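You operate a simulated robot arm through the tools that you are given. There is no shell and no other tool. Be economical: measure what you need, move in short steps, check, and stop when the job is done.

The job below is to be done with a simulated robot arm. You get a single attempt, and the scene is never put back.

JOB
Hang up padlocks 3 and 1 and slide their markers to IN.
Fine: each goes on the hook with its number.

The check looks at the end state, three seconds after you hand in, the way a careful person would. Anything else that was tipped, shoved, dropped, spilled or broken makes it a failure.

ROBOT AND FRAMES
A 7-joint arm with a two-finger gripper on a trunk, on a base that drives. Base frame: it is fixed to the floor where the robot stands at the start and does not move with it; the origin is under the middle of the robot, x ahead of it, y to its left, z up; the surface under the hand at the start is at about z = 0.95. Units: m, degrees, N and s.
With the tool pointing down near the work surface it reaches from about 0.3 to 0.8 m from the robot's upright axis, wherever it stands. Its first joint turns from -166.0 to 166.0 degrees. Places, roughly: lock-out board [0.6, -0.1, 1.3]; marker one [0.6, 0, 1.2]; marker three [0.6, -0.3, 1.2]; marker two [0.6, -0.1, 1.2]. Payload 2.45 kg.
Tool frame: the origin (TCP) lies between the finger pads and is the grasp point; the fingertips stand 0.027 m ahead of it; z points along the fingers, y is the line along which they close. Largest opening 0.08 m; the body of the gripper starts 0.054 m behind the TCP.
Orientation is that of the tool frame in the base frame, as a unit quaternion [w, x, y, z]. With the fingers straight down and closing along the base's y, the tool's x points along the base's -x, its y along +y and its z along -z.

CONTROLS
- The arm moves only by the tool move_arm. Its arguments are lists of equal length, an entry for each row: "grip": the opening, from 0 (shut) to 1 (fully open); "offset": the shift along the base's x, y, z in units of 400 mm (1.0 is 400 mm), a list of three; "angular": the turn, a rotation vector about the base's x, y, z in units of 45 degrees (1.0 is 45 degrees), a list of three. In form: {"grip": [grip, ...], "offset": [[x, y, z], ...], "angular": [[wx, wy, wz], ...]}. A call has 1 to 12 rows; each row is the pose to reach, as a shift and turn from the pose commanded when the call began. A call with a number of a shift or a turn outside -1 to 1 is refused whole. Rows are played at 5 a second. More than 0.05 m and 8.6 degrees between two rows, or a gripper value outside its range, and nothing of the call is played. Where a pose cannot be reached the arm comes as near as it can. A force on the tool above 70 N (or 10 N above the force at the start of the call, whichever is more), or a blocked arm, ends the call early, and 0.2 s more pass. The fingers move at their own pace (about 0.153 m/s each) and stop on an object; they squeeze with about 24 N. The grip force told is the motor's: it shows also when the fingers shut on nothing. Time passes only in rows, and 0.2 s behind the last, so rows that repeat a pose let the fingers close. The reply holds the time, the measured pose of the TCP, the force on the tool along the base axes, the opening and the grip force, in the units named above and with some noise, with the torque about the TCP (base axes, N m) and any sound that the robot's microphone picked up.
- Cameras (640 x 400 px; columns grow to the right, rows downward): "scene" is now at [0.059, 0.1041, 1.7622]; the picture's right is [-0.44, -0.90, 0.00], its down [-0.53, 0.26, -0.80] and it looks along [0.72, -0.36, -0.59] (base axes); focal length 256 px, centre (320, 200). "wrist" rides on the gripper at [0.063, 0.013, -0.079] in the tool frame; the picture's right is [-0.19, 0.98, 0.00], its down [-0.72, -0.14, -0.68] and it looks along [-0.67, -0.13, 0.73] (tool axes); focal length 226 px, centre (320, 200). There is no depth. A picture from a camera that has moved, and an enlarged one, comes with that camera's place and axes in the base frame and with its lens.
- grab_frame(camera): a new picture of that camera. It takes no simulated time.
- slide_trunk(by): slides the trunk up (or, below 0, down) by that many m; the arm and the scene camera ride with it, the base frame stays. It gives what a move gives, with no picture.
- roll_base(legs): drives the robot by 1 to 6 legs, each [ahead, turn to the left] in m and degrees, along the robot's own axes; the way and the turn of a leg run together, so that a leg with both is an arc; at most 1.5 m and 180 degrees a leg. The arm and the cameras ride along, it lands a little off, and it stops where it bumps. It gives what a move gives.
- head_to(pan, tilt): turns the head with the scene camera to pan (to the left, within 120 degrees either way) and tilt (down, from -29 to 69), counted from straight ahead of the robot. It gives what a move gives.
- enlarge(camera, box): a new picture of the part [left, top, right, bottom] of that camera's present view, enlarged. It takes no simulated time.
- job_done(): hands the job in; it is judged then, once.

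Work in short steps. Places have to be worked out from the pictures, the camera data and where the tool is seen: move nearer, look again, correct. Check each grasp and each placing, and mend what went wrong. You have 120 turns and 90 pictures in all, those below and enlarged ones among them. Open the gripper and draw the arm clear of the work before you hand the job in, unless the task says otherwise; then end with one line.

The tools are called by a JSON object that holds its "api" and its "payload". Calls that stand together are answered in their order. move_arm: Moves the arm, as the interface text tells. Its arguments: {"type":"object","properties":{"grip":{"type":"array"},"offset":{"type":"array"},"angular":{"type":"array"}},"required":["grip","offset","angular"]} The other tools are called the same way: slide_trunk (by) slides the trunk up or down; roll_base (legs) drives the base; head_to (pan, tilt) turns the head that bears the scene camera; grab_frame (camera) takes a picture; enlarge (camera, box) takes an enlarged picture of a part of a camera's view; job_done () hands the job in.

At the start:

```text
clock: 0.0
eef_pos: [0.4557, -0.2292, 1.5749]
tcp_rot: [0.0, 0.01, 1.0, 0.0]
ft_force: [-0.1, 0.0, 0.2]
wrist_torque: [0.02, -0.02, -0.02]
finger_gap: 0.0803
gripper_force: 0.0
trunk travel left (down, up): [-0.375, 0.165]
robot x, y, heading: [-0.0001, 0.001, -0.2]
head pan, tilt: [-26.4, 36.4]
```

scene: 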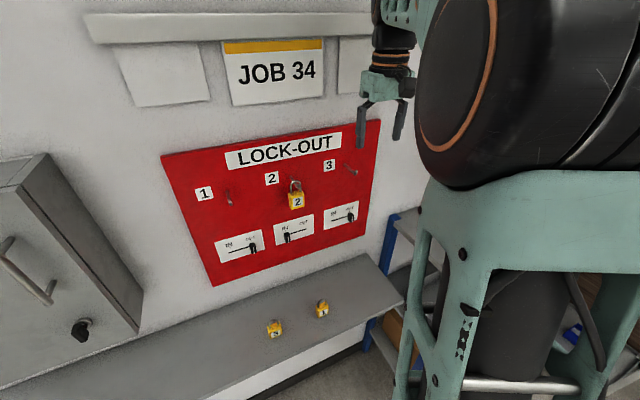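
wrist: 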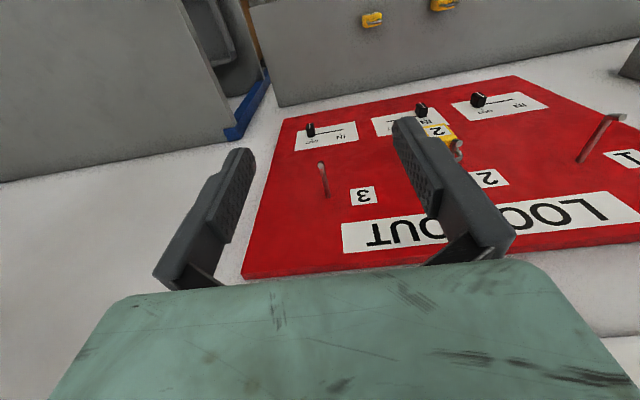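

The board is ahead with hooks 1, 2 and 3, and two padlocks lie on the ledge. I'll take enlarged views of the board and the ledge to measure them.

{"api": "enlarge", "payload": {"camera": "scene", "box": [160, 110, 400, 260]}}

{"api": "enlarge", "payload": {"camera": "scene", "box": [240, 280, 360, 355]}}

```text
2.67 times, centred on (280, 185) of scene
camera zoom: at [0.059, 0.1041, 1.7622], right [-0.44, -0.9, 0.0], down [-0.53, 0.26, -0.8], along [0.72, -0.36, -0.59], focal length 683 px, centre (427, 240)
```

zoom: 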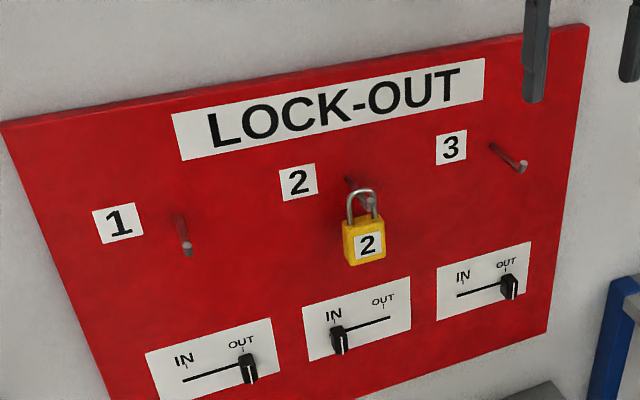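

```text
5.33 times, centred on (300, 318) of scene
camera zoom: at [0.059, 0.1041, 1.7622], right [-0.44, -0.9, 0.0], down [-0.53, 0.26, -0.8], along [0.72, -0.36, -0.59], focal length 1366 px, centre (427, -427)
```

zoom: 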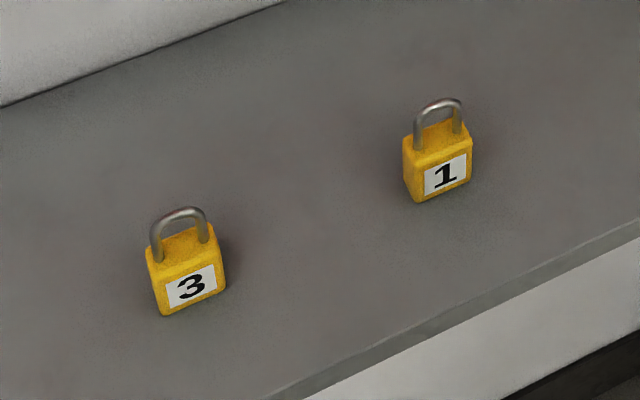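

Both padlocks stand upright facing −x. I put padlock 3 near (0.478, 0.050), padlock 1 near (0.475, −0.112), the hooks at z≈1.40 and y≈0.08/−0.26, and the board at x≈0.63. I'll lower the trunk to bring the arm down to ledge height.

{"api": "slide_trunk", "payload": {"by": -0.28}}

```text
clock: 2.8
eef_pos: [0.4552, -0.2288, 1.2979]
tcp_rot: [0.0, 0.011, 1.0, 0.0]
ft_force: [-0.7, -0.4, 0.3]
wrist_torque: [-0.04, 0.0, 0.04]
finger_gap: 0.0801
gripper_force: 0.0
trunk travel left (down, up): [-0.095, 0.445]
robot x, y, heading: [-0.0009, 0.0064, 0.1]
head pan, tilt: [-26.4, 36.4]
```

Now I'll move toward a point behind and above padlock 3 while pitching the tool 45° forward.

{"api": "move_arm", "payload": {"grip": [1, 1, 1, 1, 1, 1, 1, 1, 1], "offset": [[-0.019, 0.087, -0.046], [-0.038, 0.174, -0.092], [-0.056, 0.262, -0.139], [-0.075, 0.349, -0.185], [-0.094, 0.436, -0.231], [-0.112, 0.523, -0.278], [-0.131, 0.61, -0.324], [-0.15, 0.6975, -0.37], [-0.15, 0.6975, -0.37]], "angular": [[0, -0.125, 0], [0, -0.25, 0], [0, -0.375, 0], [0, -0.5, 0], [0, -0.625, 0], [0, -0.75, 0], [0, -0.875, 0], [0, -1, 0], [0, -1, 0]]}}

{"api": "grab_frame", "payload": {"camera": "wrist"}}

{"api": "grab_frame", "payload": {"camera": "scene"}}

```text
clock: 3.9
eef_pos: [0.4462, -0.0952, 1.1425]
tcp_rot: [0.112, 0.017, 0.993, 0.027]
ft_force: [0.6, -0.2, 0.1]
wrist_torque: [0.04, -0.03, 0.0]
finger_gap: 0.0797
gripper_force: 0.1
trunk travel left (down, up): [-0.095, 0.445]
robot x, y, heading: [-0.0057, -0.0006, -0.2]
head pan, tilt: [-26.4, 36.4]
stopped in row 5: the arm was blocked; the commanded pose is now the measured one
```

```text
85 pictures are left
camera wrist: at [0.3655, -0.0839, 1.2075], right [0.22, 0.97, 0.1], down [0.54, -0.2, 0.81], along [0.81, -0.12, -0.57], focal length 226 px, centre (320, 200)
```

wrist: 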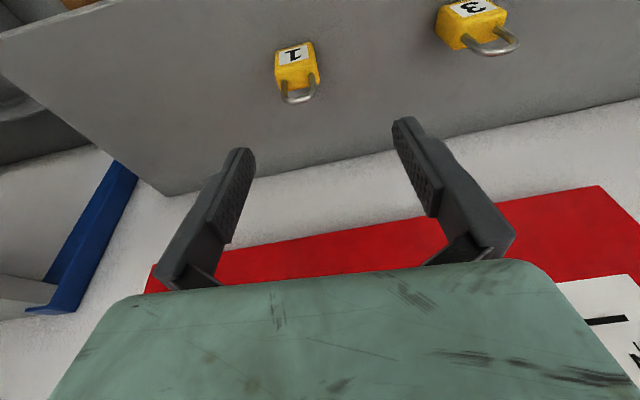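

```text
84 pictures are left
camera scene: at [0.0606, 0.098, 1.4942], right [-0.48, -0.87, 0.0], down [-0.42, 0.23, -0.88], along [0.77, -0.42, -0.48], focal length 256 px, centre (320, 200)
```

scene: 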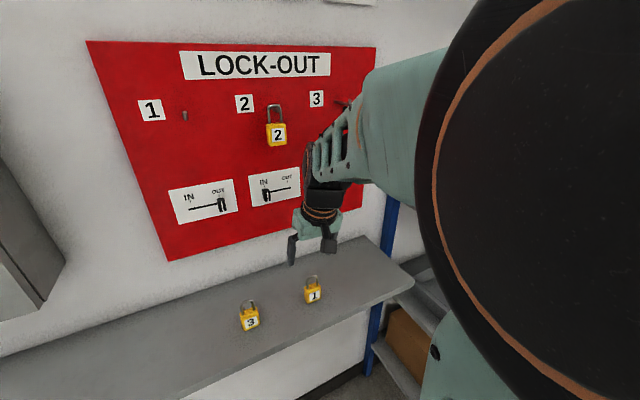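

The arm was blocked, probably by folding too close to the robot. I want to back the base about 0.2 m, so I'll check behind it first.

{"api": "head_to", "payload": {"pan": 120, "tilt": 45}}

{"api": "grab_frame", "payload": {"camera": "scene"}}

{"api": "head_to", "payload": {"pan": -120, "tilt": 45}}

{"api": "grab_frame", "payload": {"camera": "scene"}}

```text
clock: 6.2
eef_pos: [0.4452, -0.0943, 1.1407]
tcp_rot: [0.111, 0.018, 0.993, 0.027]
ft_force: [1.2, -0.3, 0.2]
wrist_torque: [0.01, 0.01, 0.0]
finger_gap: 0.0798
gripper_force: 0.1
trunk travel left (down, up): [-0.095, 0.445]
robot x, y, heading: [-0.0013, 0.0031, 0.0]
head pan, tilt: [120.0, 45.0]
```

```text
83 pictures are left
camera scene: at [0.0605, 0.0998, 1.4929], right [-0.48, -0.88, 0.0], down [-0.43, 0.23, -0.87], along [0.77, -0.41, -0.49], focal length 256 px, centre (320, 200)
```

scene: 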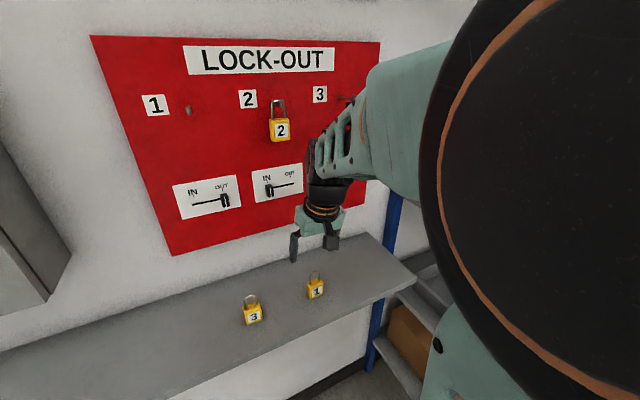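

```text
clock: 9.6
eef_pos: [0.4453, -0.0942, 1.1466]
tcp_rot: [0.114, 0.017, 0.993, 0.026]
ft_force: [-0.6, 0.3, -0.3]
wrist_torque: [-0.01, 0.03, 0.01]
finger_gap: 0.0797
gripper_force: 0.1
trunk travel left (down, up): [-0.095, 0.445]
robot x, y, heading: [0.0021, 0.0004, -0.1]
head pan, tilt: [-120.0, 45.0]
```

```text
82 pictures are left
camera scene: at [0.0121, 0.0632, 1.4782], right [-0.93, -0.37, 0.0], down [-0.23, 0.59, -0.78], along [0.28, -0.72, -0.63], focal length 256 px, centre (320, 200)
```

scene: 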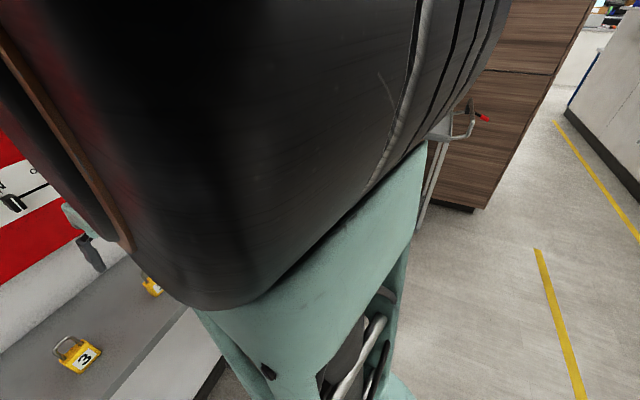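

The camera picture lags the head move, so I'll take another before driving.

{"api": "grab_frame", "payload": {"camera": "scene"}}

```text
81 pictures are left
camera scene: at [0.0121, 0.0632, 1.4782], right [-0.93, -0.37, 0.0], down [-0.23, 0.59, -0.78], along [0.28, -0.72, -0.63], focal length 256 px, centre (320, 200)
```

scene: 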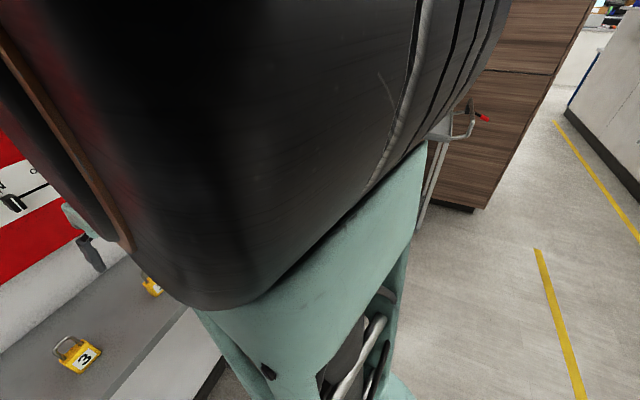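

The right rear looks clear. Now I'll check the left rear.

{"api": "head_to", "payload": {"pan": 120, "tilt": 45}}

{"api": "head_to", "payload": {"pan": 120, "tilt": 45}}

{"api": "grab_frame", "payload": {"camera": "scene"}}

```text
clock: 13.0
eef_pos: [0.4441, -0.0945, 1.1413]
tcp_rot: [0.111, 0.017, 0.993, 0.026]
ft_force: [-1.0, -0.1, -0.1]
wrist_torque: [-0.02, 0.01, -0.02]
finger_gap: 0.0801
gripper_force: 0.0
trunk travel left (down, up): [-0.095, 0.445]
robot x, y, heading: [0.0006, 0.0026, -0.1]
head pan, tilt: [120.0, 45.0]
```

```text
clock: 13.6
eef_pos: [0.4437, -0.0931, 1.1412]
tcp_rot: [0.11, 0.018, 0.993, 0.027]
ft_force: [-0.1, 0.1, -0.1]
wrist_torque: [-0.01, -0.03, 0.02]
finger_gap: 0.0802
gripper_force: 0.1
trunk travel left (down, up): [-0.095, 0.445]
robot x, y, heading: [0.0007, 0.0055, 0.1]
head pan, tilt: [120.0, 45.0]
```

```text
80 pictures are left
camera scene: at [0.0436, 0.0858, 1.4765], right [-0.67, -0.74, 0.0], down [-0.48, 0.43, -0.76], along [0.57, -0.51, -0.65], focal length 256 px, centre (320, 200)
```

scene: 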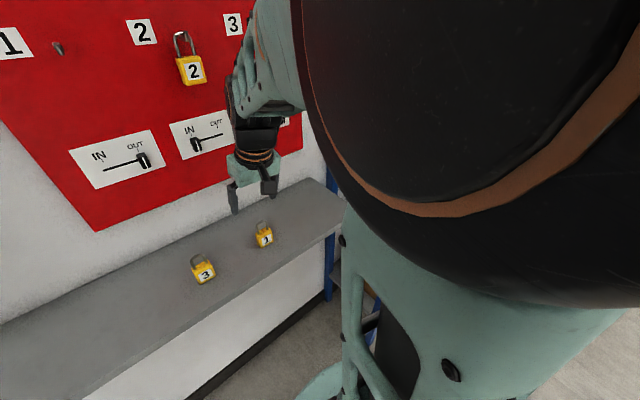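

The head turns slowly. The floor around the robot is clear, so I'll back up 0.2 m and aim the head at the board again.

{"api": "roll_base", "payload": {"legs": [[-0.2, 0]]}}

{"api": "head_to", "payload": {"pan": -12, "tilt": 33}}

{"api": "grab_frame", "payload": {"camera": "scene"}}

```text
clock: 15.2
eef_pos: [0.2438, -0.0944, 1.1408]
tcp_rot: [0.11, 0.018, 0.993, 0.026]
ft_force: [-0.4, 0.7, 0.2]
wrist_torque: [0.01, -0.01, 0.0]
finger_gap: 0.0799
gripper_force: 0.0
trunk travel left (down, up): [-0.095, 0.445]
robot x, y, heading: [-0.2012, 0.0024, -0.0]
head pan, tilt: [120.0, 45.0]
```

```text
clock: 17.3
eef_pos: [0.2445, -0.0946, 1.1385]
tcp_rot: [0.107, 0.019, 0.994, 0.027]
ft_force: [-0.2, -0.3, 0.3]
wrist_torque: [-0.03, 0.0, 0.03]
finger_gap: 0.0803
gripper_force: 0.1
trunk travel left (down, up): [-0.095, 0.445]
robot x, y, heading: [-0.2036, -0.0008, -0.0]
head pan, tilt: [-12.0, 33.0]
```

```text
79 pictures are left
camera scene: at [-0.1417, 0.1013, 1.4873], right [-0.47, -0.88, 0.0], down [-0.48, 0.26, -0.84], along [0.74, -0.39, -0.55], focal length 256 px, centre (320, 200)
```

scene: 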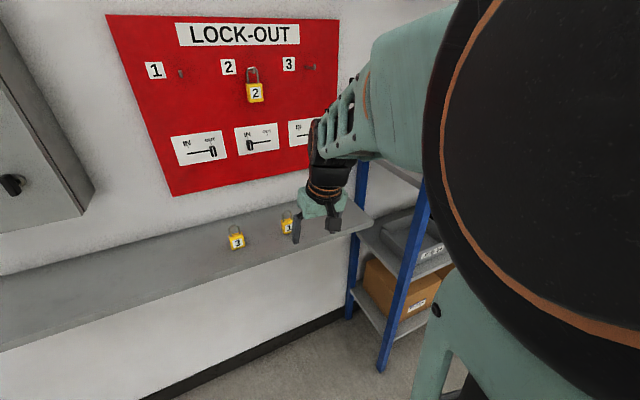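

There's more room now. Next I'll move to behind and above padlock 3 with a 45° pitch and no roll.

{"api": "move_arm", "payload": {"grip": [1, 1, 1, 1, 1, 1, 1, 1, 1, 1], "offset": [[0.036, 0.045, -0.018], [0.072, 0.09, -0.036], [0.108, 0.136, -0.055], [0.145, 0.181, -0.073], [0.181, 0.226, -0.091], [0.217, 0.271, -0.11], [0.253, 0.317, -0.128], [0.289, 0.362, -0.146], [0.289, 0.362, -0.146], [0.289, 0.362, -0.146]], "angular": [[-0.01, -0.09, 0.002], [-0.02, -0.18, 0.005], [-0.03, -0.27, 0.007], [-0.041, -0.361, 0.009], [-0.051, -0.451, 0.012], [-0.061, -0.541, 0.014], [-0.072, -0.632, 0.017], [-0.082, -0.722, 0.019], [-0.082, -0.722, 0.019], [-0.082, -0.722, 0.019]]}}

{"api": "grab_frame", "payload": {"camera": "wrist"}}

{"api": "grab_frame", "payload": {"camera": "scene"}}

```text
clock: 19.5
eef_pos: [0.3598, 0.053, 1.0852]
tcp_rot: [0.384, -0.002, 0.923, 0.0]
ft_force: [-0.6, 1.0, -0.4]
wrist_torque: [-0.01, -0.01, -0.05]
finger_gap: 0.0801
gripper_force: 0.1
trunk travel left (down, up): [-0.095, 0.445]
robot x, y, heading: [-0.1975, 0.0032, -0.1]
head pan, tilt: [-12.0, 33.0]
```

```text
78 pictures are left
camera wrist: at [0.2571, 0.0651, 1.0949], right [0.13, 0.98, 0.13], down [0.02, -0.14, 0.99], along [0.99, -0.13, -0.04], focal length 226 px, centre (320, 200)
```

wrist: 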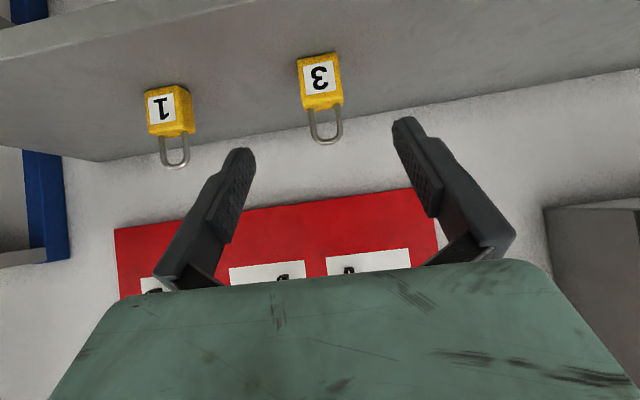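

```text
77 pictures are left
camera scene: at [-0.1336, 0.1265, 1.4873], right [-0.21, -0.98, 0.0], down [-0.53, 0.11, -0.84], along [0.82, -0.18, -0.54], focal length 256 px, centre (320, 200)
```

scene: 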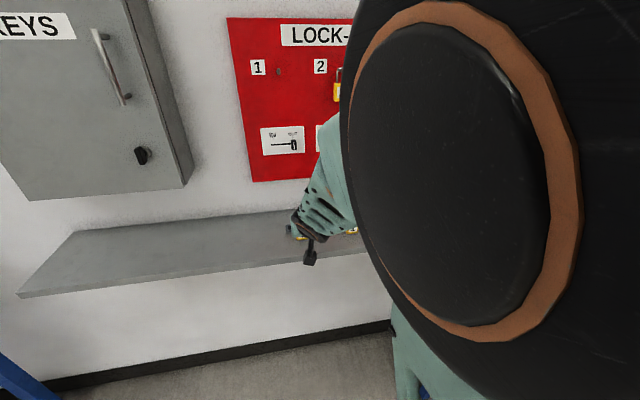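

The wrist view gives padlock 3's front bottom at (0.469, 0.053), with a body about 0.05 m high and 0.04 m wide, and the shackle top at z≈1.03. I'll advance along the tool axis with open fingers to TCP (0.473, 0.053, 0.983).

{"api": "move_arm", "payload": {"grip": [1, 1, 1, 1, 1, 1, 1], "offset": [[0.047, 0, -0.042], [0.094, 0, -0.085], [0.141, 0, -0.128], [0.188, 0, -0.17], [0.235, 0, -0.213], [0.283, 0, -0.255], [0.283, 0, -0.255]], "angular": [[0, 0, 0], [0, 0, 0], [0, 0, 0], [0, 0, 0], [0, 0, 0], [0, 0, 0], [0, 0, 0]]}}

{"api": "grab_frame", "payload": {"camera": "wrist"}}

```text
clock: 21.1
eef_pos: [0.4724, 0.0509, 0.9824]
tcp_rot: [0.385, -0.002, 0.923, 0.001]
ft_force: [-3.5, 2.4, 5.9]
wrist_torque: [0.36, -0.01, 0.24]
finger_gap: 0.0786
gripper_force: 0.1
trunk travel left (down, up): [-0.095, 0.445]
robot x, y, heading: [-0.2018, 0.0026, -0.0]
head pan, tilt: [-12.0, 33.0]
```

```text
76 pictures are left
camera wrist: at [0.3713, 0.0629, 0.9937], right [0.13, 0.98, 0.14], down [0.02, -0.14, 0.99], along [0.99, -0.13, -0.04], focal length 226 px, centre (320, 200)
```

wrist: 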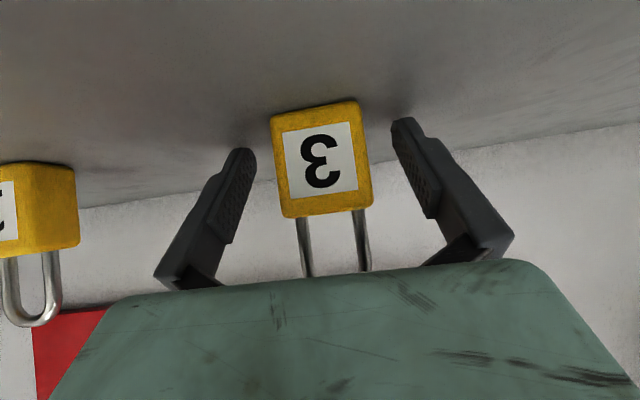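

A slight upward force of 6 N suggests the fingertips brush the ledge. I'll raise 6 mm, then close on the body.

{"api": "move_arm", "payload": {"grip": [1, 0.7, 0.55, 0.3, 0.3, 0.3, 0.3], "offset": [[0, 0, 0.015], [0, 0, 0.015], [0, 0, 0.015], [0, 0, 0.015], [0, 0, 0.015], [0, 0, 0.015], [0, 0, 0.015]], "angular": [[0, 0, 0], [0, 0, 0], [0, 0, 0], [0, 0, 0], [0, 0, 0], [0, 0, 0], [0, 0, 0]]}}

{"api": "grab_frame", "payload": {"camera": "wrist"}}

```text
clock: 22.7
eef_pos: [0.4722, 0.0497, 0.9876]
tcp_rot: [0.384, -0.001, 0.923, 0.0]
ft_force: [-0.2, -0.8, -0.7]
wrist_torque: [0.02, 0.01, 0.02]
finger_gap: 0.0395
gripper_force: 24.0
trunk travel left (down, up): [-0.095, 0.445]
robot x, y, heading: [-0.2042, 0.0038, -0.2]
head pan, tilt: [-12.0, 33.0]
```

```text
75 pictures are left
camera wrist: at [0.3711, 0.0626, 0.9987], right [0.13, 0.98, 0.14], down [0.02, -0.14, 0.99], along [0.99, -0.13, -0.04], focal length 226 px, centre (320, 200)
```

wrist: 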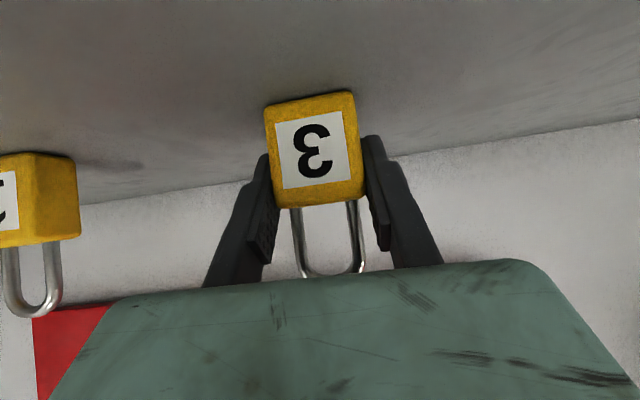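

The grasp holds: 39.5 mm gap at 24 N. I'll lift and draw back, then raise the trunk to hook height.

{"api": "move_arm", "payload": {"grip": [0.3, 0.3, 0.3, 0.3, 0.3], "offset": [[0, 0, 0.05], [-0.05, 0, 0.1], [-0.1, 0, 0.12], [-0.2, 0, 0.12], [-0.2, 0, 0.12]], "angular": [[0, 0, 0], [0, 0, 0], [0, 0, 0], [0, 0, 0], [0, 0, 0]]}}

{"api": "slide_trunk", "payload": {"by": 0.35}}

{"api": "grab_frame", "payload": {"camera": "wrist"}}

{"api": "grab_frame", "payload": {"camera": "scene"}}

```text
clock: 23.9
eef_pos: [0.3931, 0.0502, 1.0348]
tcp_rot: [0.385, -0.002, 0.923, 0.0]
ft_force: [-0.2, 1.2, -0.7]
wrist_torque: [0.0, 0.0, 0.0]
finger_gap: 0.0394
gripper_force: 24.2
trunk travel left (down, up): [-0.095, 0.445]
robot x, y, heading: [-0.1995, 0.005, 0.2]
head pan, tilt: [-12.0, 33.0]
```

```text
clock: 27.3
eef_pos: [0.3919, 0.0511, 1.3856]
tcp_rot: [0.384, -0.001, 0.923, 0.0]
ft_force: [-0.2, -0.2, 0.0]
wrist_torque: [-0.03, 0.03, 0.0]
finger_gap: 0.0394
gripper_force: 24.2
trunk travel left (down, up): [-0.445, 0.095]
robot x, y, heading: [-0.2003, 0.0026, -0.1]
head pan, tilt: [-12.0, 33.0]
```

```text
74 pictures are left
camera wrist: at [0.2915, 0.0629, 1.3962], right [0.13, 0.98, 0.14], down [0.02, -0.14, 0.99], along [0.99, -0.13, -0.04], focal length 226 px, centre (320, 200)
```

wrist: 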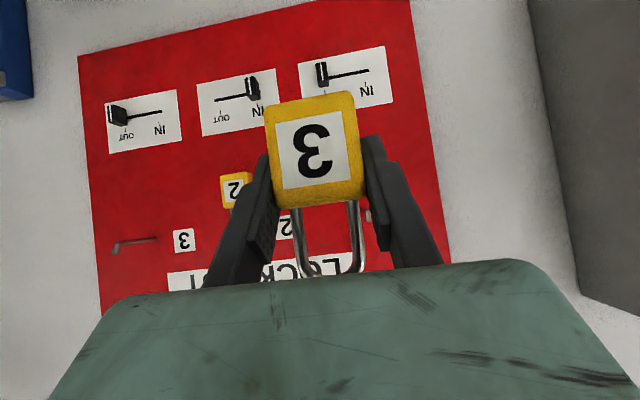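

```text
73 pictures are left
camera scene: at [-0.133, 0.1245, 1.8373], right [-0.21, -0.98, 0.0], down [-0.53, 0.11, -0.84], along [0.82, -0.17, -0.54], focal length 256 px, centre (320, 200)
```

scene: 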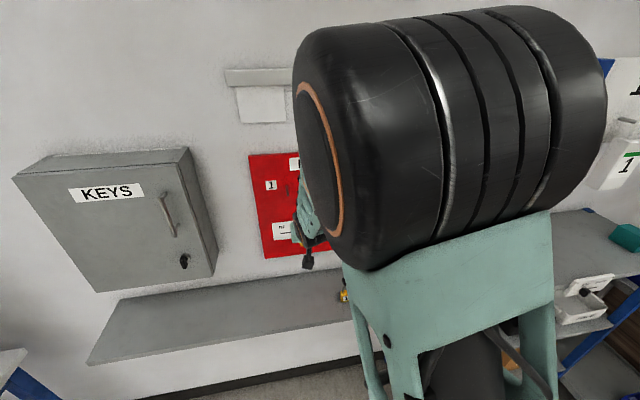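

Hook 3's bar triangulates to y≈−0.261, z≈1.405, with the tip at x≈0.566. I'll move the padlock in front of it at a safe distance and look again.

{"api": "move_arm", "payload": {"grip": [0.3, 0.3, 0.3, 0.3, 0.3, 0.3, 0.3, 0.3, 0.3, 0.3], "offset": [[0.02, -0.09, -0.002], [0.04, -0.18, -0.004], [0.06, -0.27, -0.006], [0.08, -0.36, -0.008], [0.1, -0.45, -0.01], [0.12, -0.54, -0.012], [0.14, -0.63, -0.014], [0.16, -0.72, -0.016], [0.17, -0.778, -0.018], [0.17, -0.778, -0.018]], "angular": [[0, 0, 0], [0, 0, 0], [0, 0, 0], [0, 0, 0], [0, 0, 0], [0, 0, 0], [0, 0, 0], [0, 0, 0], [0, 0, 0], [0, 0, 0]]}}

{"api": "grab_frame", "payload": {"camera": "wrist"}}

{"api": "grab_frame", "payload": {"camera": "scene"}}

```text
clock: 29.5
eef_pos: [0.4619, -0.2615, 1.3782]
tcp_rot: [0.385, -0.001, 0.923, 0.0]
ft_force: [0.2, 0.5, -1.0]
wrist_torque: [0.0, 0.0, 0.03]
finger_gap: 0.0393
gripper_force: 23.8
trunk travel left (down, up): [-0.445, 0.095]
robot x, y, heading: [-0.1975, 0.004, -0.1]
head pan, tilt: [-12.0, 33.0]
```

```text
72 pictures are left
camera wrist: at [0.3598, -0.2487, 1.3891], right [0.13, 0.98, 0.14], down [0.02, -0.14, 0.99], along [0.99, -0.13, -0.04], focal length 226 px, centre (320, 200)
```

wrist: 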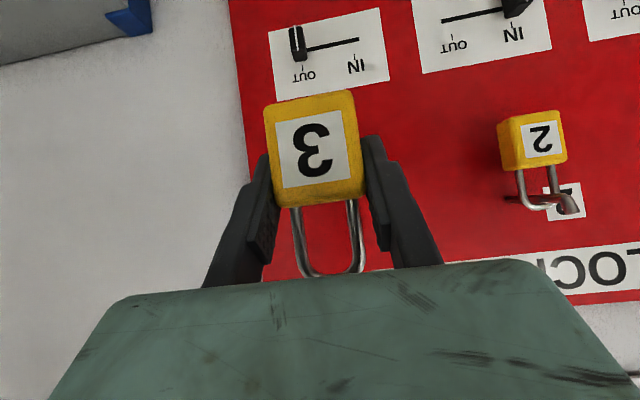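

```text
71 pictures are left
camera scene: at [-0.1331, 0.1247, 1.8374], right [-0.21, -0.98, 0.0], down [-0.53, 0.11, -0.84], along [0.82, -0.17, -0.54], focal length 256 px, centre (320, 200)
```

scene: 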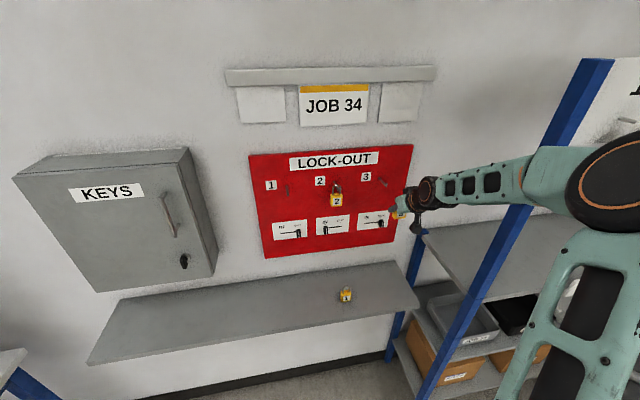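

I'll zoom in to see whether the hook shows inside the shackle window.

{"api": "enlarge", "payload": {"camera": "wrist", "box": [250, 180, 410, 280]}}

{"api": "enlarge", "payload": {"camera": "scene", "box": [250, 150, 450, 275]}}

```text
4.00 times, centred on (330, 230) of wrist
camera zoom: at [0.3598, -0.2487, 1.3891], right [0.13, 0.98, 0.14], down [0.02, -0.14, 0.99], along [0.99, -0.13, -0.04], focal length 904 px, centre (280, 80)
```

zoom: 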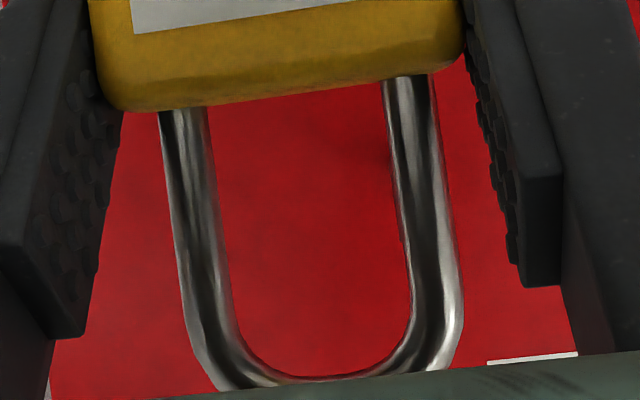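

```text
3.20 times, centred on (350, 212) of scene
camera zoom: at [-0.1331, 0.1247, 1.8374], right [-0.21, -0.98, 0.0], down [-0.53, 0.11, -0.84], along [0.82, -0.17, -0.54], focal length 819 px, centre (224, 160)
```

zoom: 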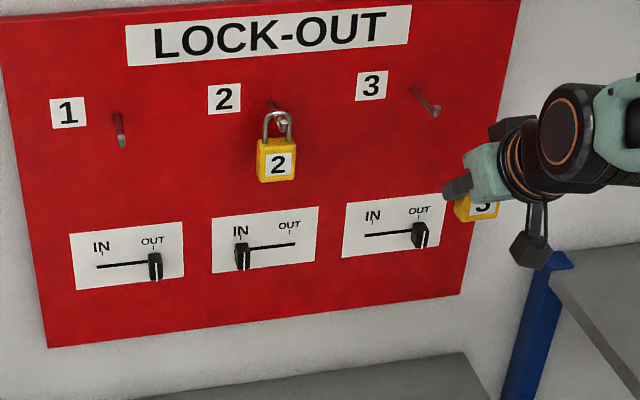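

The hook is hidden behind the right shackle leg. Re-triangulating with the board at x≈0.62 puts the hook at y≈−0.252. I'll shift +0.010 m in y and look.

{"api": "move_arm", "payload": {"grip": [0.3, 0.3, 0.3], "offset": [[0.0, 0.025, 0], [0, 0.025, 0], [0, 0.025, 0]], "angular": [[0, 0, 0], [0, 0, 0], [0, 0, 0]]}}

{"api": "enlarge", "payload": {"camera": "wrist", "box": [250, 180, 410, 280]}}

```text
clock: 30.3
eef_pos: [0.4615, -0.2501, 1.3784]
tcp_rot: [0.384, -0.001, 0.923, 0.0]
ft_force: [-0.1, 1.2, -1.5]
wrist_torque: [0.02, 0.0, -0.01]
finger_gap: 0.0392
gripper_force: 23.1
trunk travel left (down, up): [-0.445, 0.095]
robot x, y, heading: [-0.2043, -0.0004, 0.0]
head pan, tilt: [-12.0, 33.0]
```

```text
4.00 times, centred on (330, 230) of wrist
camera zoom: at [0.3595, -0.2381, 1.3891], right [0.13, 0.98, 0.14], down [0.02, -0.14, 0.99], along [0.99, -0.13, -0.04], focal length 904 px, centre (280, 80)
```

zoom: 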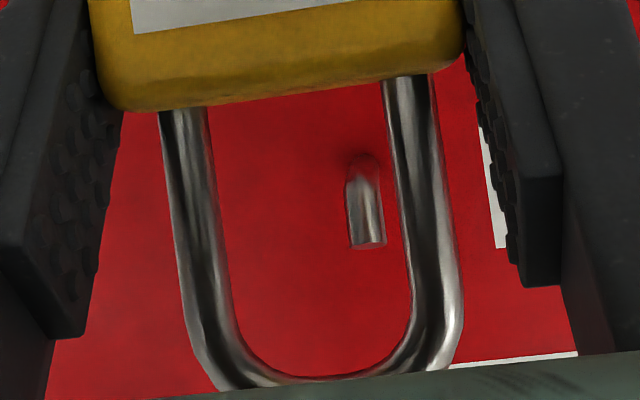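

The hook now sits in the window: centre y≈−0.251, tip at about (0.56, z 1.419), sloping down toward the board. The window spans TCP +10 to +42 mm in z. I'll raise 12.5 mm and advance partway.

{"api": "move_arm", "payload": {"grip": [0.3, 0.3, 0.3, 0.3, 0.3], "offset": [[0.0, -0.002, 0.031], [0.07, -0.002, 0.031], [0.14, -0.002, 0.031], [0.2, -0.002, 0.031], [0.2, -0.002, 0.031]], "angular": [[0, 0, 0], [0, 0, 0], [0, 0, 0], [0, 0, 0], [0, 0, 0]]}}

{"api": "enlarge", "payload": {"camera": "wrist", "box": [250, 180, 410, 280]}}

{"api": "enlarge", "payload": {"camera": "scene", "box": [330, 150, 450, 225]}}

```text
clock: 31.5
eef_pos: [0.5395, -0.2524, 1.391]
tcp_rot: [0.384, 0.0, 0.923, -0.001]
ft_force: [0.6, 0.3, -1.4]
wrist_torque: [0.01, 0.03, -0.01]
finger_gap: 0.0392
gripper_force: 23.5
trunk travel left (down, up): [-0.445, 0.095]
robot x, y, heading: [-0.2009, 0.0034, 0.1]
head pan, tilt: [-12.0, 33.0]
```

```text
4.00 times, centred on (330, 230) of wrist
camera zoom: at [0.4387, -0.2392, 1.4019], right [0.14, 0.98, 0.14], down [0.02, -0.14, 0.99], along [0.99, -0.13, -0.04], focal length 904 px, centre (280, 80)
```

zoom: 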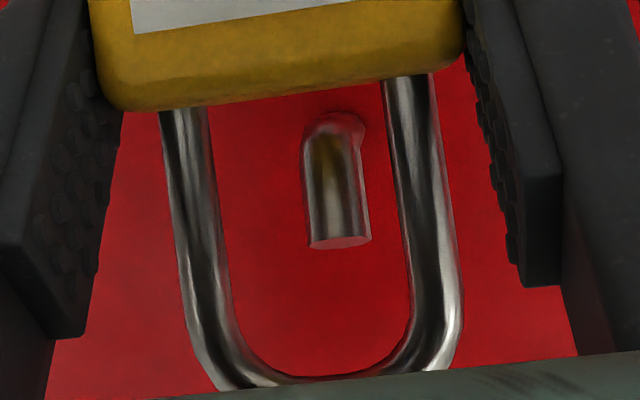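

```text
5.33 times, centred on (390, 188) of scene
camera zoom: at [-0.1341, 0.1242, 1.8375], right [-0.21, -0.98, 0.0], down [-0.53, 0.11, -0.84], along [0.82, -0.17, -0.54], focal length 1366 px, centre (-53, 267)
```

zoom: 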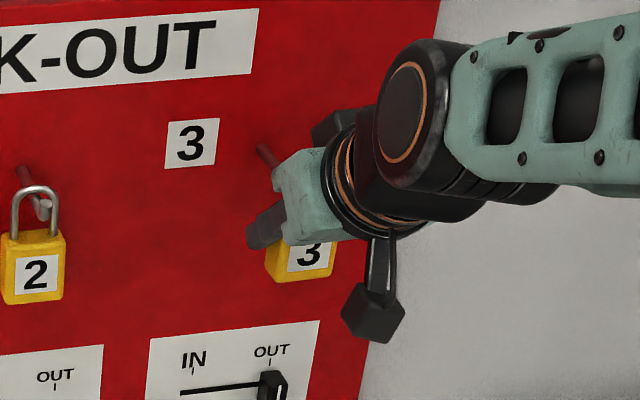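

The hook tip lies well inside the window. I'll trim y by +2 mm and advance until the shackle is about 25–30 mm past the tip.

{"api": "move_arm", "payload": {"grip": [0.3, 0.3, 0.3, 0.3, 0.3], "offset": [[0.0, 0.006, 0], [0.035, 0.006, 0], [0.07, 0.006, 0], [0.106, 0.006, 0], [0.106, 0.006, 0]], "angular": [[0, 0, 0], [0, 0, 0], [0, 0, 0], [0, 0, 0], [0, 0, 0]]}}

{"api": "enlarge", "payload": {"camera": "wrist", "box": [250, 180, 410, 280]}}

```text
clock: 32.7
eef_pos: [0.5828, -0.249, 1.3905]
tcp_rot: [0.384, 0.0, 0.923, -0.001]
ft_force: [-0.6, 0.9, -1.4]
wrist_torque: [0.01, 0.03, 0.01]
finger_gap: 0.0394
gripper_force: 24.1
trunk travel left (down, up): [-0.445, 0.095]
robot x, y, heading: [-0.2036, 0.0038, 0.0]
head pan, tilt: [-12.0, 33.0]
```

```text
4.00 times, centred on (330, 230) of wrist
camera zoom: at [0.4817, -0.2367, 1.4019], right [0.13, 0.98, 0.14], down [0.02, -0.14, 0.99], along [0.99, -0.13, -0.04], focal length 904 px, centre (280, 80)
```

zoom: 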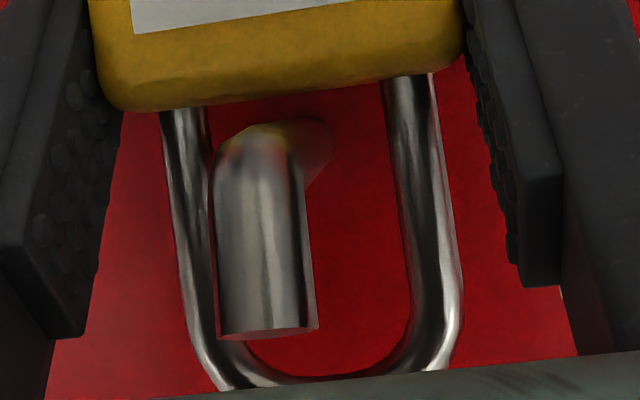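

The hook passes through the shackle; it is a bar at z≈1.405 with an upturned tip reaching about 1.42. To keep the palm clear of the tip, I'll ease back about 10 mm while lowering about 15 mm.

{"api": "move_arm", "payload": {"grip": [0.3, 0.3, 0.3, 0.3], "offset": [[0, 0, -0.013], [-0.015, 0, -0.025], [-0.026, 0, -0.038], [-0.026, 0, -0.038]], "angular": [[0, 0, 0], [0, 0, 0], [0, 0, 0], [0, 0, 0]]}}

{"api": "enlarge", "payload": {"camera": "wrist", "box": [250, 180, 410, 280]}}

{"api": "enlarge", "payload": {"camera": "scene", "box": [330, 150, 450, 225]}}

```text
clock: 33.7
eef_pos: [0.5738, -0.2501, 1.3757]
tcp_rot: [0.384, -0.001, 0.923, 0.0]
ft_force: [-0.1, -0.3, -2.4]
wrist_torque: [0.01, 0.02, -0.03]
finger_gap: 0.0392
gripper_force: 23.9
trunk travel left (down, up): [-0.445, 0.095]
robot x, y, heading: [-0.2023, 0.0035, -0.1]
head pan, tilt: [-12.0, 33.0]
```

```text
4.00 times, centred on (330, 230) of wrist
camera zoom: at [0.4717, -0.2369, 1.3867], right [0.14, 0.98, 0.14], down [0.02, -0.14, 0.99], along [0.99, -0.13, -0.04], focal length 904 px, centre (280, 80)
```

zoom: 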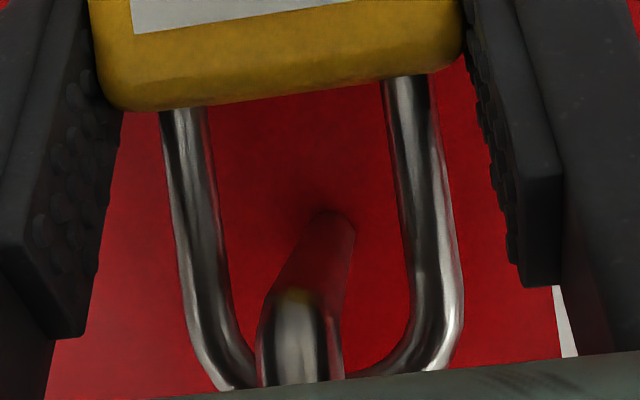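

```text
5.33 times, centred on (390, 188) of scene
camera zoom: at [-0.133, 0.1242, 1.8374], right [-0.21, -0.98, 0.0], down [-0.53, 0.11, -0.84], along [0.82, -0.17, -0.54], focal length 1366 px, centre (-53, 267)
```

zoom: 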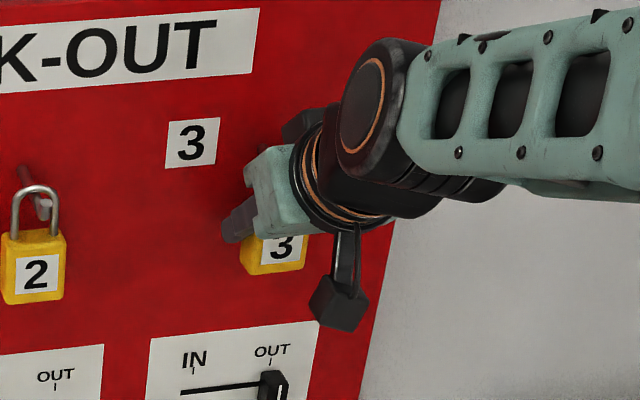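

The bar is inside the shackle with about 9 mm left to go before it seats. I'll lower 8 mm in small steps.

{"api": "move_arm", "payload": {"grip": [0.3, 0.3, 0.3, 0.3, 0.3], "offset": [[0, 0, -0.005], [0, 0, -0.01], [0, 0, -0.015], [0, 0, -0.02], [0, 0, -0.02]], "angular": [[0, 0, 0], [0, 0, 0], [0, 0, 0], [0, 0, 0], [0, 0, 0]]}}

{"api": "enlarge", "payload": {"camera": "wrist", "box": [250, 180, 410, 280]}}

```text
clock: 34.9
eef_pos: [0.5734, -0.2481, 1.3701]
tcp_rot: [0.386, -0.002, 0.923, 0.0]
ft_force: [3.5, -1.5, 11.2]
wrist_torque: [0.07, 0.14, -0.01]
finger_gap: 0.0395
gripper_force: 24.3
trunk travel left (down, up): [-0.445, 0.095]
robot x, y, heading: [-0.1997, 0.0032, 0.1]
head pan, tilt: [-12.0, 33.0]
```

```text
4.00 times, centred on (330, 230) of wrist
camera zoom: at [0.4717, -0.2367, 1.3803], right [0.13, 0.98, 0.14], down [0.02, -0.14, 0.99], along [0.99, -0.13, -0.04], focal length 904 px, centre (280, 80)
```

zoom: 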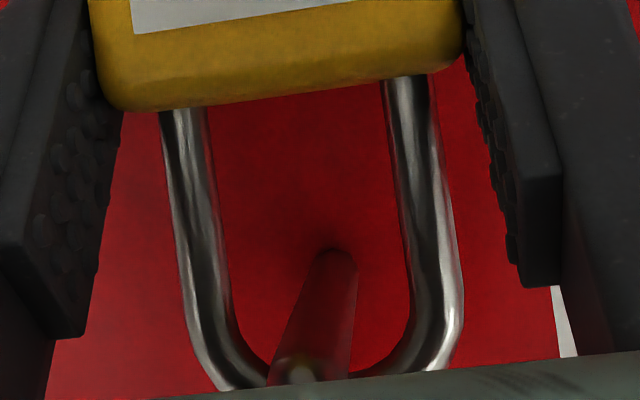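

An 11 N upward contact shows the shackle is resting on the bar. I'll unload 1 mm and open the fingers, then look.

{"api": "move_arm", "payload": {"grip": [0.3, 0.5, 0.6, 0.8, 1, 1, 1], "offset": [[0, 0, 0.003], [0, 0, 0.003], [0, 0, 0.003], [0, 0, 0.003], [0, 0, 0.003], [0, 0, 0.003], [0, 0, 0.003]], "angular": [[0, 0, 0], [0, 0, 0], [0, 0, 0], [0, 0, 0], [0, 0, 0], [0, 0, 0], [0, 0, 0]]}}

{"api": "grab_frame", "payload": {"camera": "wrist"}}

```text
clock: 36.5
eef_pos: [0.575, -0.2493, 1.3675]
tcp_rot: [0.384, 0.0, 0.923, -0.001]
ft_force: [-0.3, -0.1, -0.5]
wrist_torque: [0.0, 0.0, 0.01]
finger_gap: 0.0803
gripper_force: 0.0
trunk travel left (down, up): [-0.445, 0.095]
robot x, y, heading: [-0.201, 0.0049, 0.2]
head pan, tilt: [-12.0, 33.0]
```

```text
61 pictures are left
camera wrist: at [0.4716, -0.2366, 1.3797], right [0.13, 0.98, 0.14], down [0.02, -0.14, 0.99], along [0.99, -0.13, -0.04], focal length 226 px, centre (320, 200)
```

wrist: 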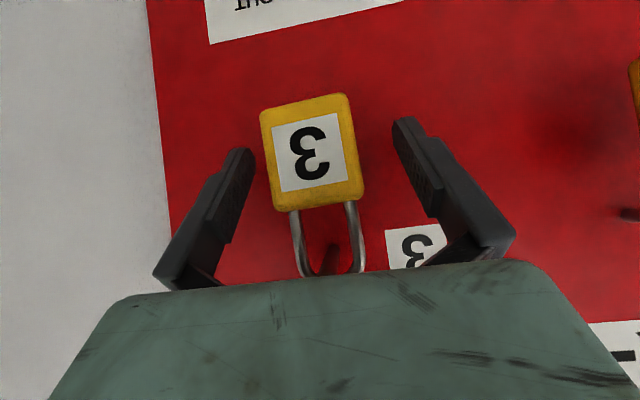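

Padlock 3 hangs on its hook. I'll retreat straight back along the tool axis.

{"api": "move_arm", "payload": {"grip": [1, 1, 1, 1, 1], "offset": [[-0.07, 0, 0.06], [-0.14, 0, 0.12], [-0.21, 0, 0.18], [-0.28, 0, 0.18], [-0.35, 0, 0.18]], "angular": [[0, 0, 0], [0, 0, 0], [0, 0, 0], [0, 0, 0], [0, 0, 0]]}}

{"api": "grab_frame", "payload": {"camera": "wrist"}}

```text
clock: 37.7
eef_pos: [0.4322, -0.2485, 1.4417]
tcp_rot: [0.385, 0.0, 0.923, -0.001]
ft_force: [-0.3, -0.6, -0.4]
wrist_torque: [0.0, 0.01, -0.01]
finger_gap: 0.08
gripper_force: 0.1
trunk travel left (down, up): [-0.445, 0.095]
robot x, y, heading: [-0.2012, 0.0093, 0.0]
head pan, tilt: [-12.0, 33.0]
```

```text
60 pictures are left
camera wrist: at [0.33, -0.2364, 1.4529], right [0.13, 0.98, 0.14], down [0.02, -0.14, 0.99], along [0.99, -0.13, -0.04], focal length 226 px, centre (320, 200)
```

wrist: 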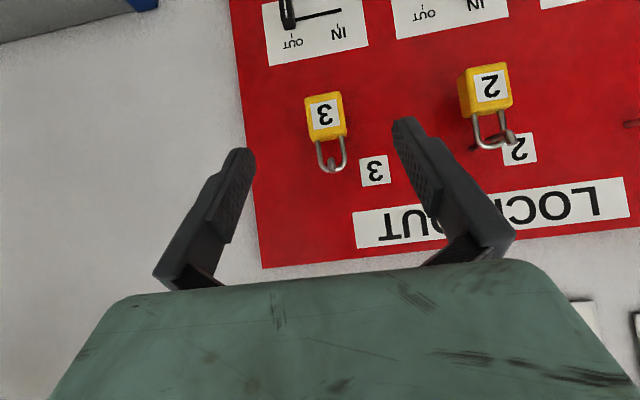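

Padlock 3 is properly hung. Next is marker 3, so I'll lower the trunk to bring the hand to marker height and look.

{"api": "slide_trunk", "payload": {"by": -0.18}}

{"api": "grab_frame", "payload": {"camera": "wrist"}}

{"api": "grab_frame", "payload": {"camera": "scene"}}

```text
clock: 39.7
eef_pos: [0.4331, -0.2488, 1.2603]
tcp_rot: [0.384, -0.001, 0.923, 0.0]
ft_force: [-0.1, -0.2, -0.2]
wrist_torque: [0.05, 0.0, 0.02]
finger_gap: 0.08
gripper_force: 0.0
trunk travel left (down, up): [-0.265, 0.275]
robot x, y, heading: [-0.2002, 0.0043, 0.1]
head pan, tilt: [-12.0, 33.0]
```

```text
59 pictures are left
camera wrist: at [0.3317, -0.2367, 1.2722], right [0.13, 0.98, 0.14], down [0.02, -0.14, 0.99], along [0.99, -0.13, -0.04], focal length 226 px, centre (320, 200)
```

wrist: 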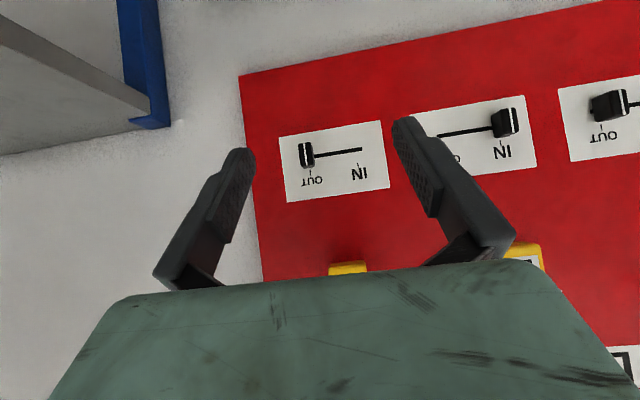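

```text
58 pictures are left
camera scene: at [-0.1333, 0.1243, 1.6575], right [-0.21, -0.98, 0.0], down [-0.53, 0.11, -0.84], along [0.82, -0.17, -0.54], focal length 256 px, centre (320, 200)
```

scene: 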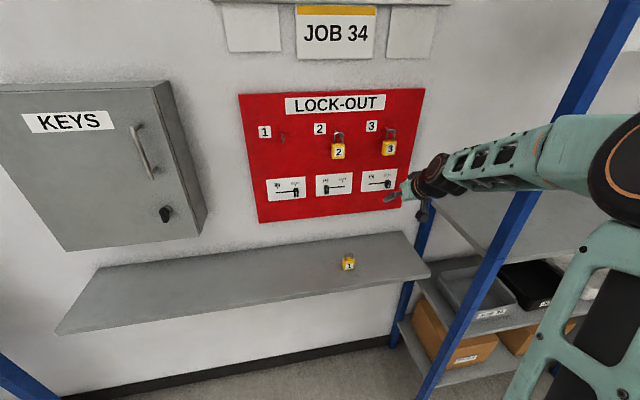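

{"api": "enlarge", "payload": {"camera": "wrist", "box": [270, 90, 430, 190]}}

{"api": "enlarge", "payload": {"camera": "scene", "box": [260, 160, 420, 260]}}

```text
4.00 times, centred on (350, 140) of wrist
camera zoom: at [0.3317, -0.2367, 1.2722], right [0.13, 0.98, 0.14], down [0.02, -0.14, 0.99], along [0.99, -0.13, -0.04], focal length 904 px, centre (200, 440)
```

zoom: 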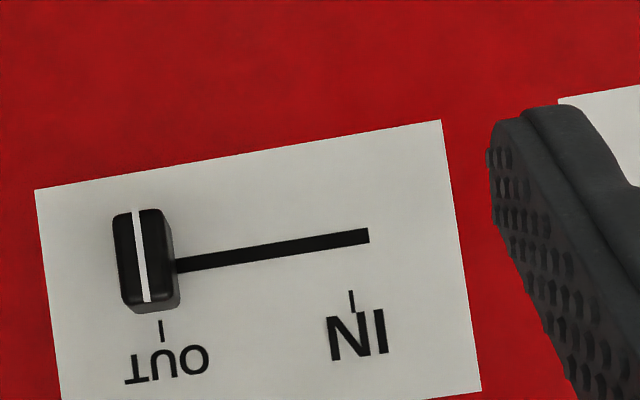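

```text
4.00 times, centred on (340, 210) of scene
camera zoom: at [-0.1333, 0.1243, 1.6575], right [-0.21, -0.98, 0.0], down [-0.53, 0.11, -0.84], along [0.82, -0.17, -0.54], focal length 1024 px, centre (240, 160)
```

zoom: 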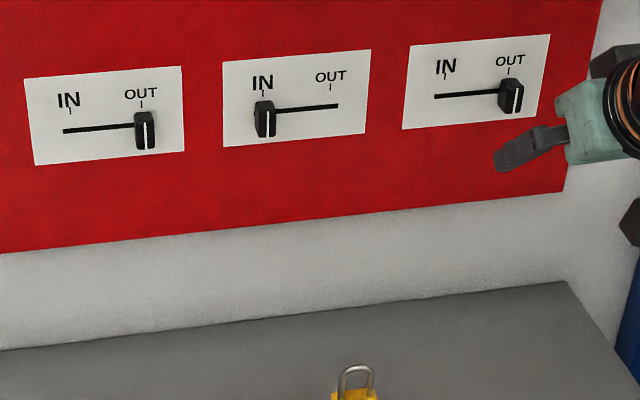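

Marker 3's knob is at about y −0.283, z 1.203, 15 mm wide with its front at x≈0.604. The IN tick is at y≈−0.221, so the travel is about 61 mm. I'll flatten the pitch to 25° and move in front of the knob with fingers open.

{"api": "move_arm", "payload": {"grip": [1, 1, 1, 1, 1, 1], "offset": [[0.059, -0.017, -0.0245], [0.117, -0.034, -0.049], [0.1755, -0.05, -0.0735], [0.234, -0.067, -0.098], [0.28, -0.084, -0.1225], [0.28, -0.084, -0.1225]], "angular": [[0, -0.089, 0], [0, -0.178, 0], [0, -0.266, 0], [0, -0.355, 0], [0, -0.444, 0], [0, -0.444, 0]]}}

{"api": "grab_frame", "payload": {"camera": "wrist"}}

{"api": "enlarge", "payload": {"camera": "scene", "box": [260, 110, 460, 235]}}

```text
clock: 41.1
eef_pos: [0.5458, -0.2829, 1.2125]
tcp_rot: [0.539, -0.001, 0.842, 0.0]
ft_force: [0.7, 0.5, 0.6]
wrist_torque: [0.02, -0.01, 0.0]
finger_gap: 0.0801
gripper_force: 0.0
trunk travel left (down, up): [-0.265, 0.275]
robot x, y, heading: [-0.2, 0.004, -0.1]
head pan, tilt: [-12.0, 33.0]
```

```text
55 pictures are left
camera wrist: at [0.4464, -0.2706, 1.188], right [0.08, 0.98, 0.17], down [-0.32, -0.14, 0.94], along [0.94, -0.13, 0.3], focal length 226 px, centre (320, 200)
```

wrist: 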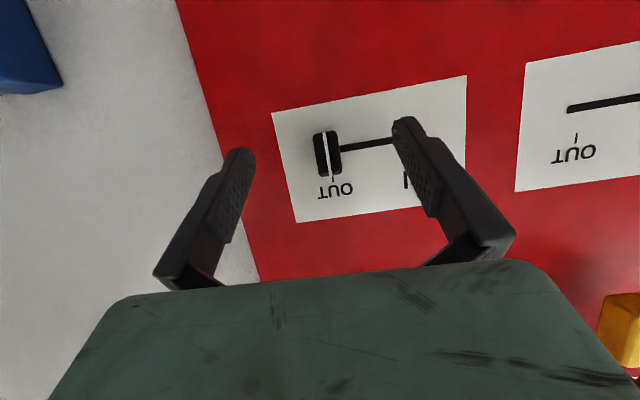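

```text
3.20 times, centred on (360, 172) of scene
camera zoom: at [-0.1332, 0.1242, 1.6575], right [-0.21, -0.98, 0.0], down [-0.53, 0.11, -0.84], along [0.82, -0.17, -0.54], focal length 819 px, centre (192, 288)
```

zoom: 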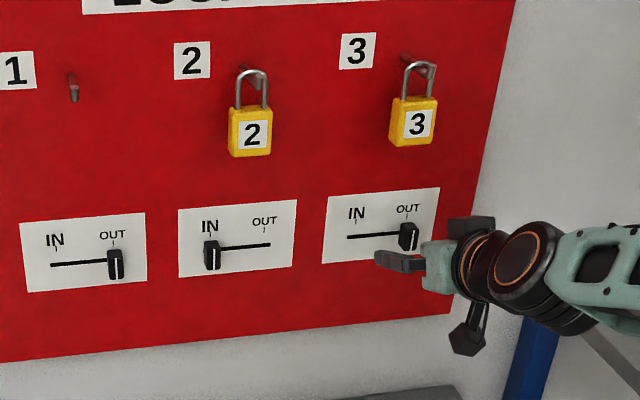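

The knob centre is confirmed at y≈−0.282, z≈1.204, between the fingers. I'll advance 40 mm.

{"api": "move_arm", "payload": {"grip": [1, 1, 1, 1], "offset": [[0.04, 0.002, 0.0], [0.07, 0.002, 0.0], [0.1, 0.002, 0.0], [0.1, 0.002, 0.0]], "angular": [[0, 0, 0], [0, 0, 0], [0, 0, 0], [0, 0, 0]]}}

{"api": "grab_frame", "payload": {"camera": "wrist"}}

```text
clock: 42.1
eef_pos: [0.5779, -0.288, 1.2107]
tcp_rot: [0.537, 0.001, 0.843, 0.0]
ft_force: [-50.1, -9.5, -8.3]
wrist_torque: [0.0, 0.71, -2.22]
finger_gap: 0.0697
gripper_force: 0.1
trunk travel left (down, up): [-0.265, 0.275]
robot x, y, heading: [-0.204, 0.0052, -0.2]
head pan, tilt: [-12.0, 33.0]
```

```text
53 pictures are left
camera wrist: at [0.4786, -0.2749, 1.1874], right [0.09, 0.98, 0.18], down [-0.31, -0.14, 0.94], along [0.95, -0.14, 0.3], focal length 226 px, centre (320, 200)
```

wrist: 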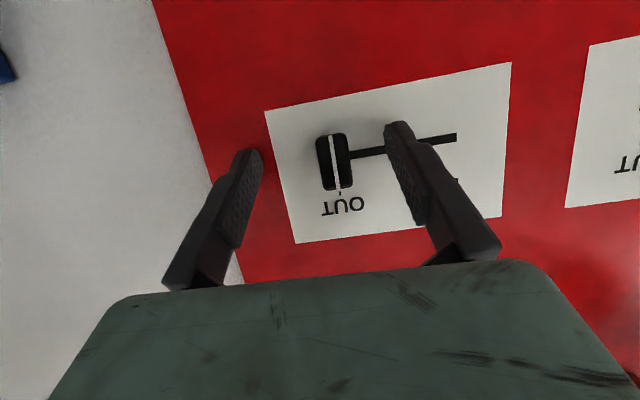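

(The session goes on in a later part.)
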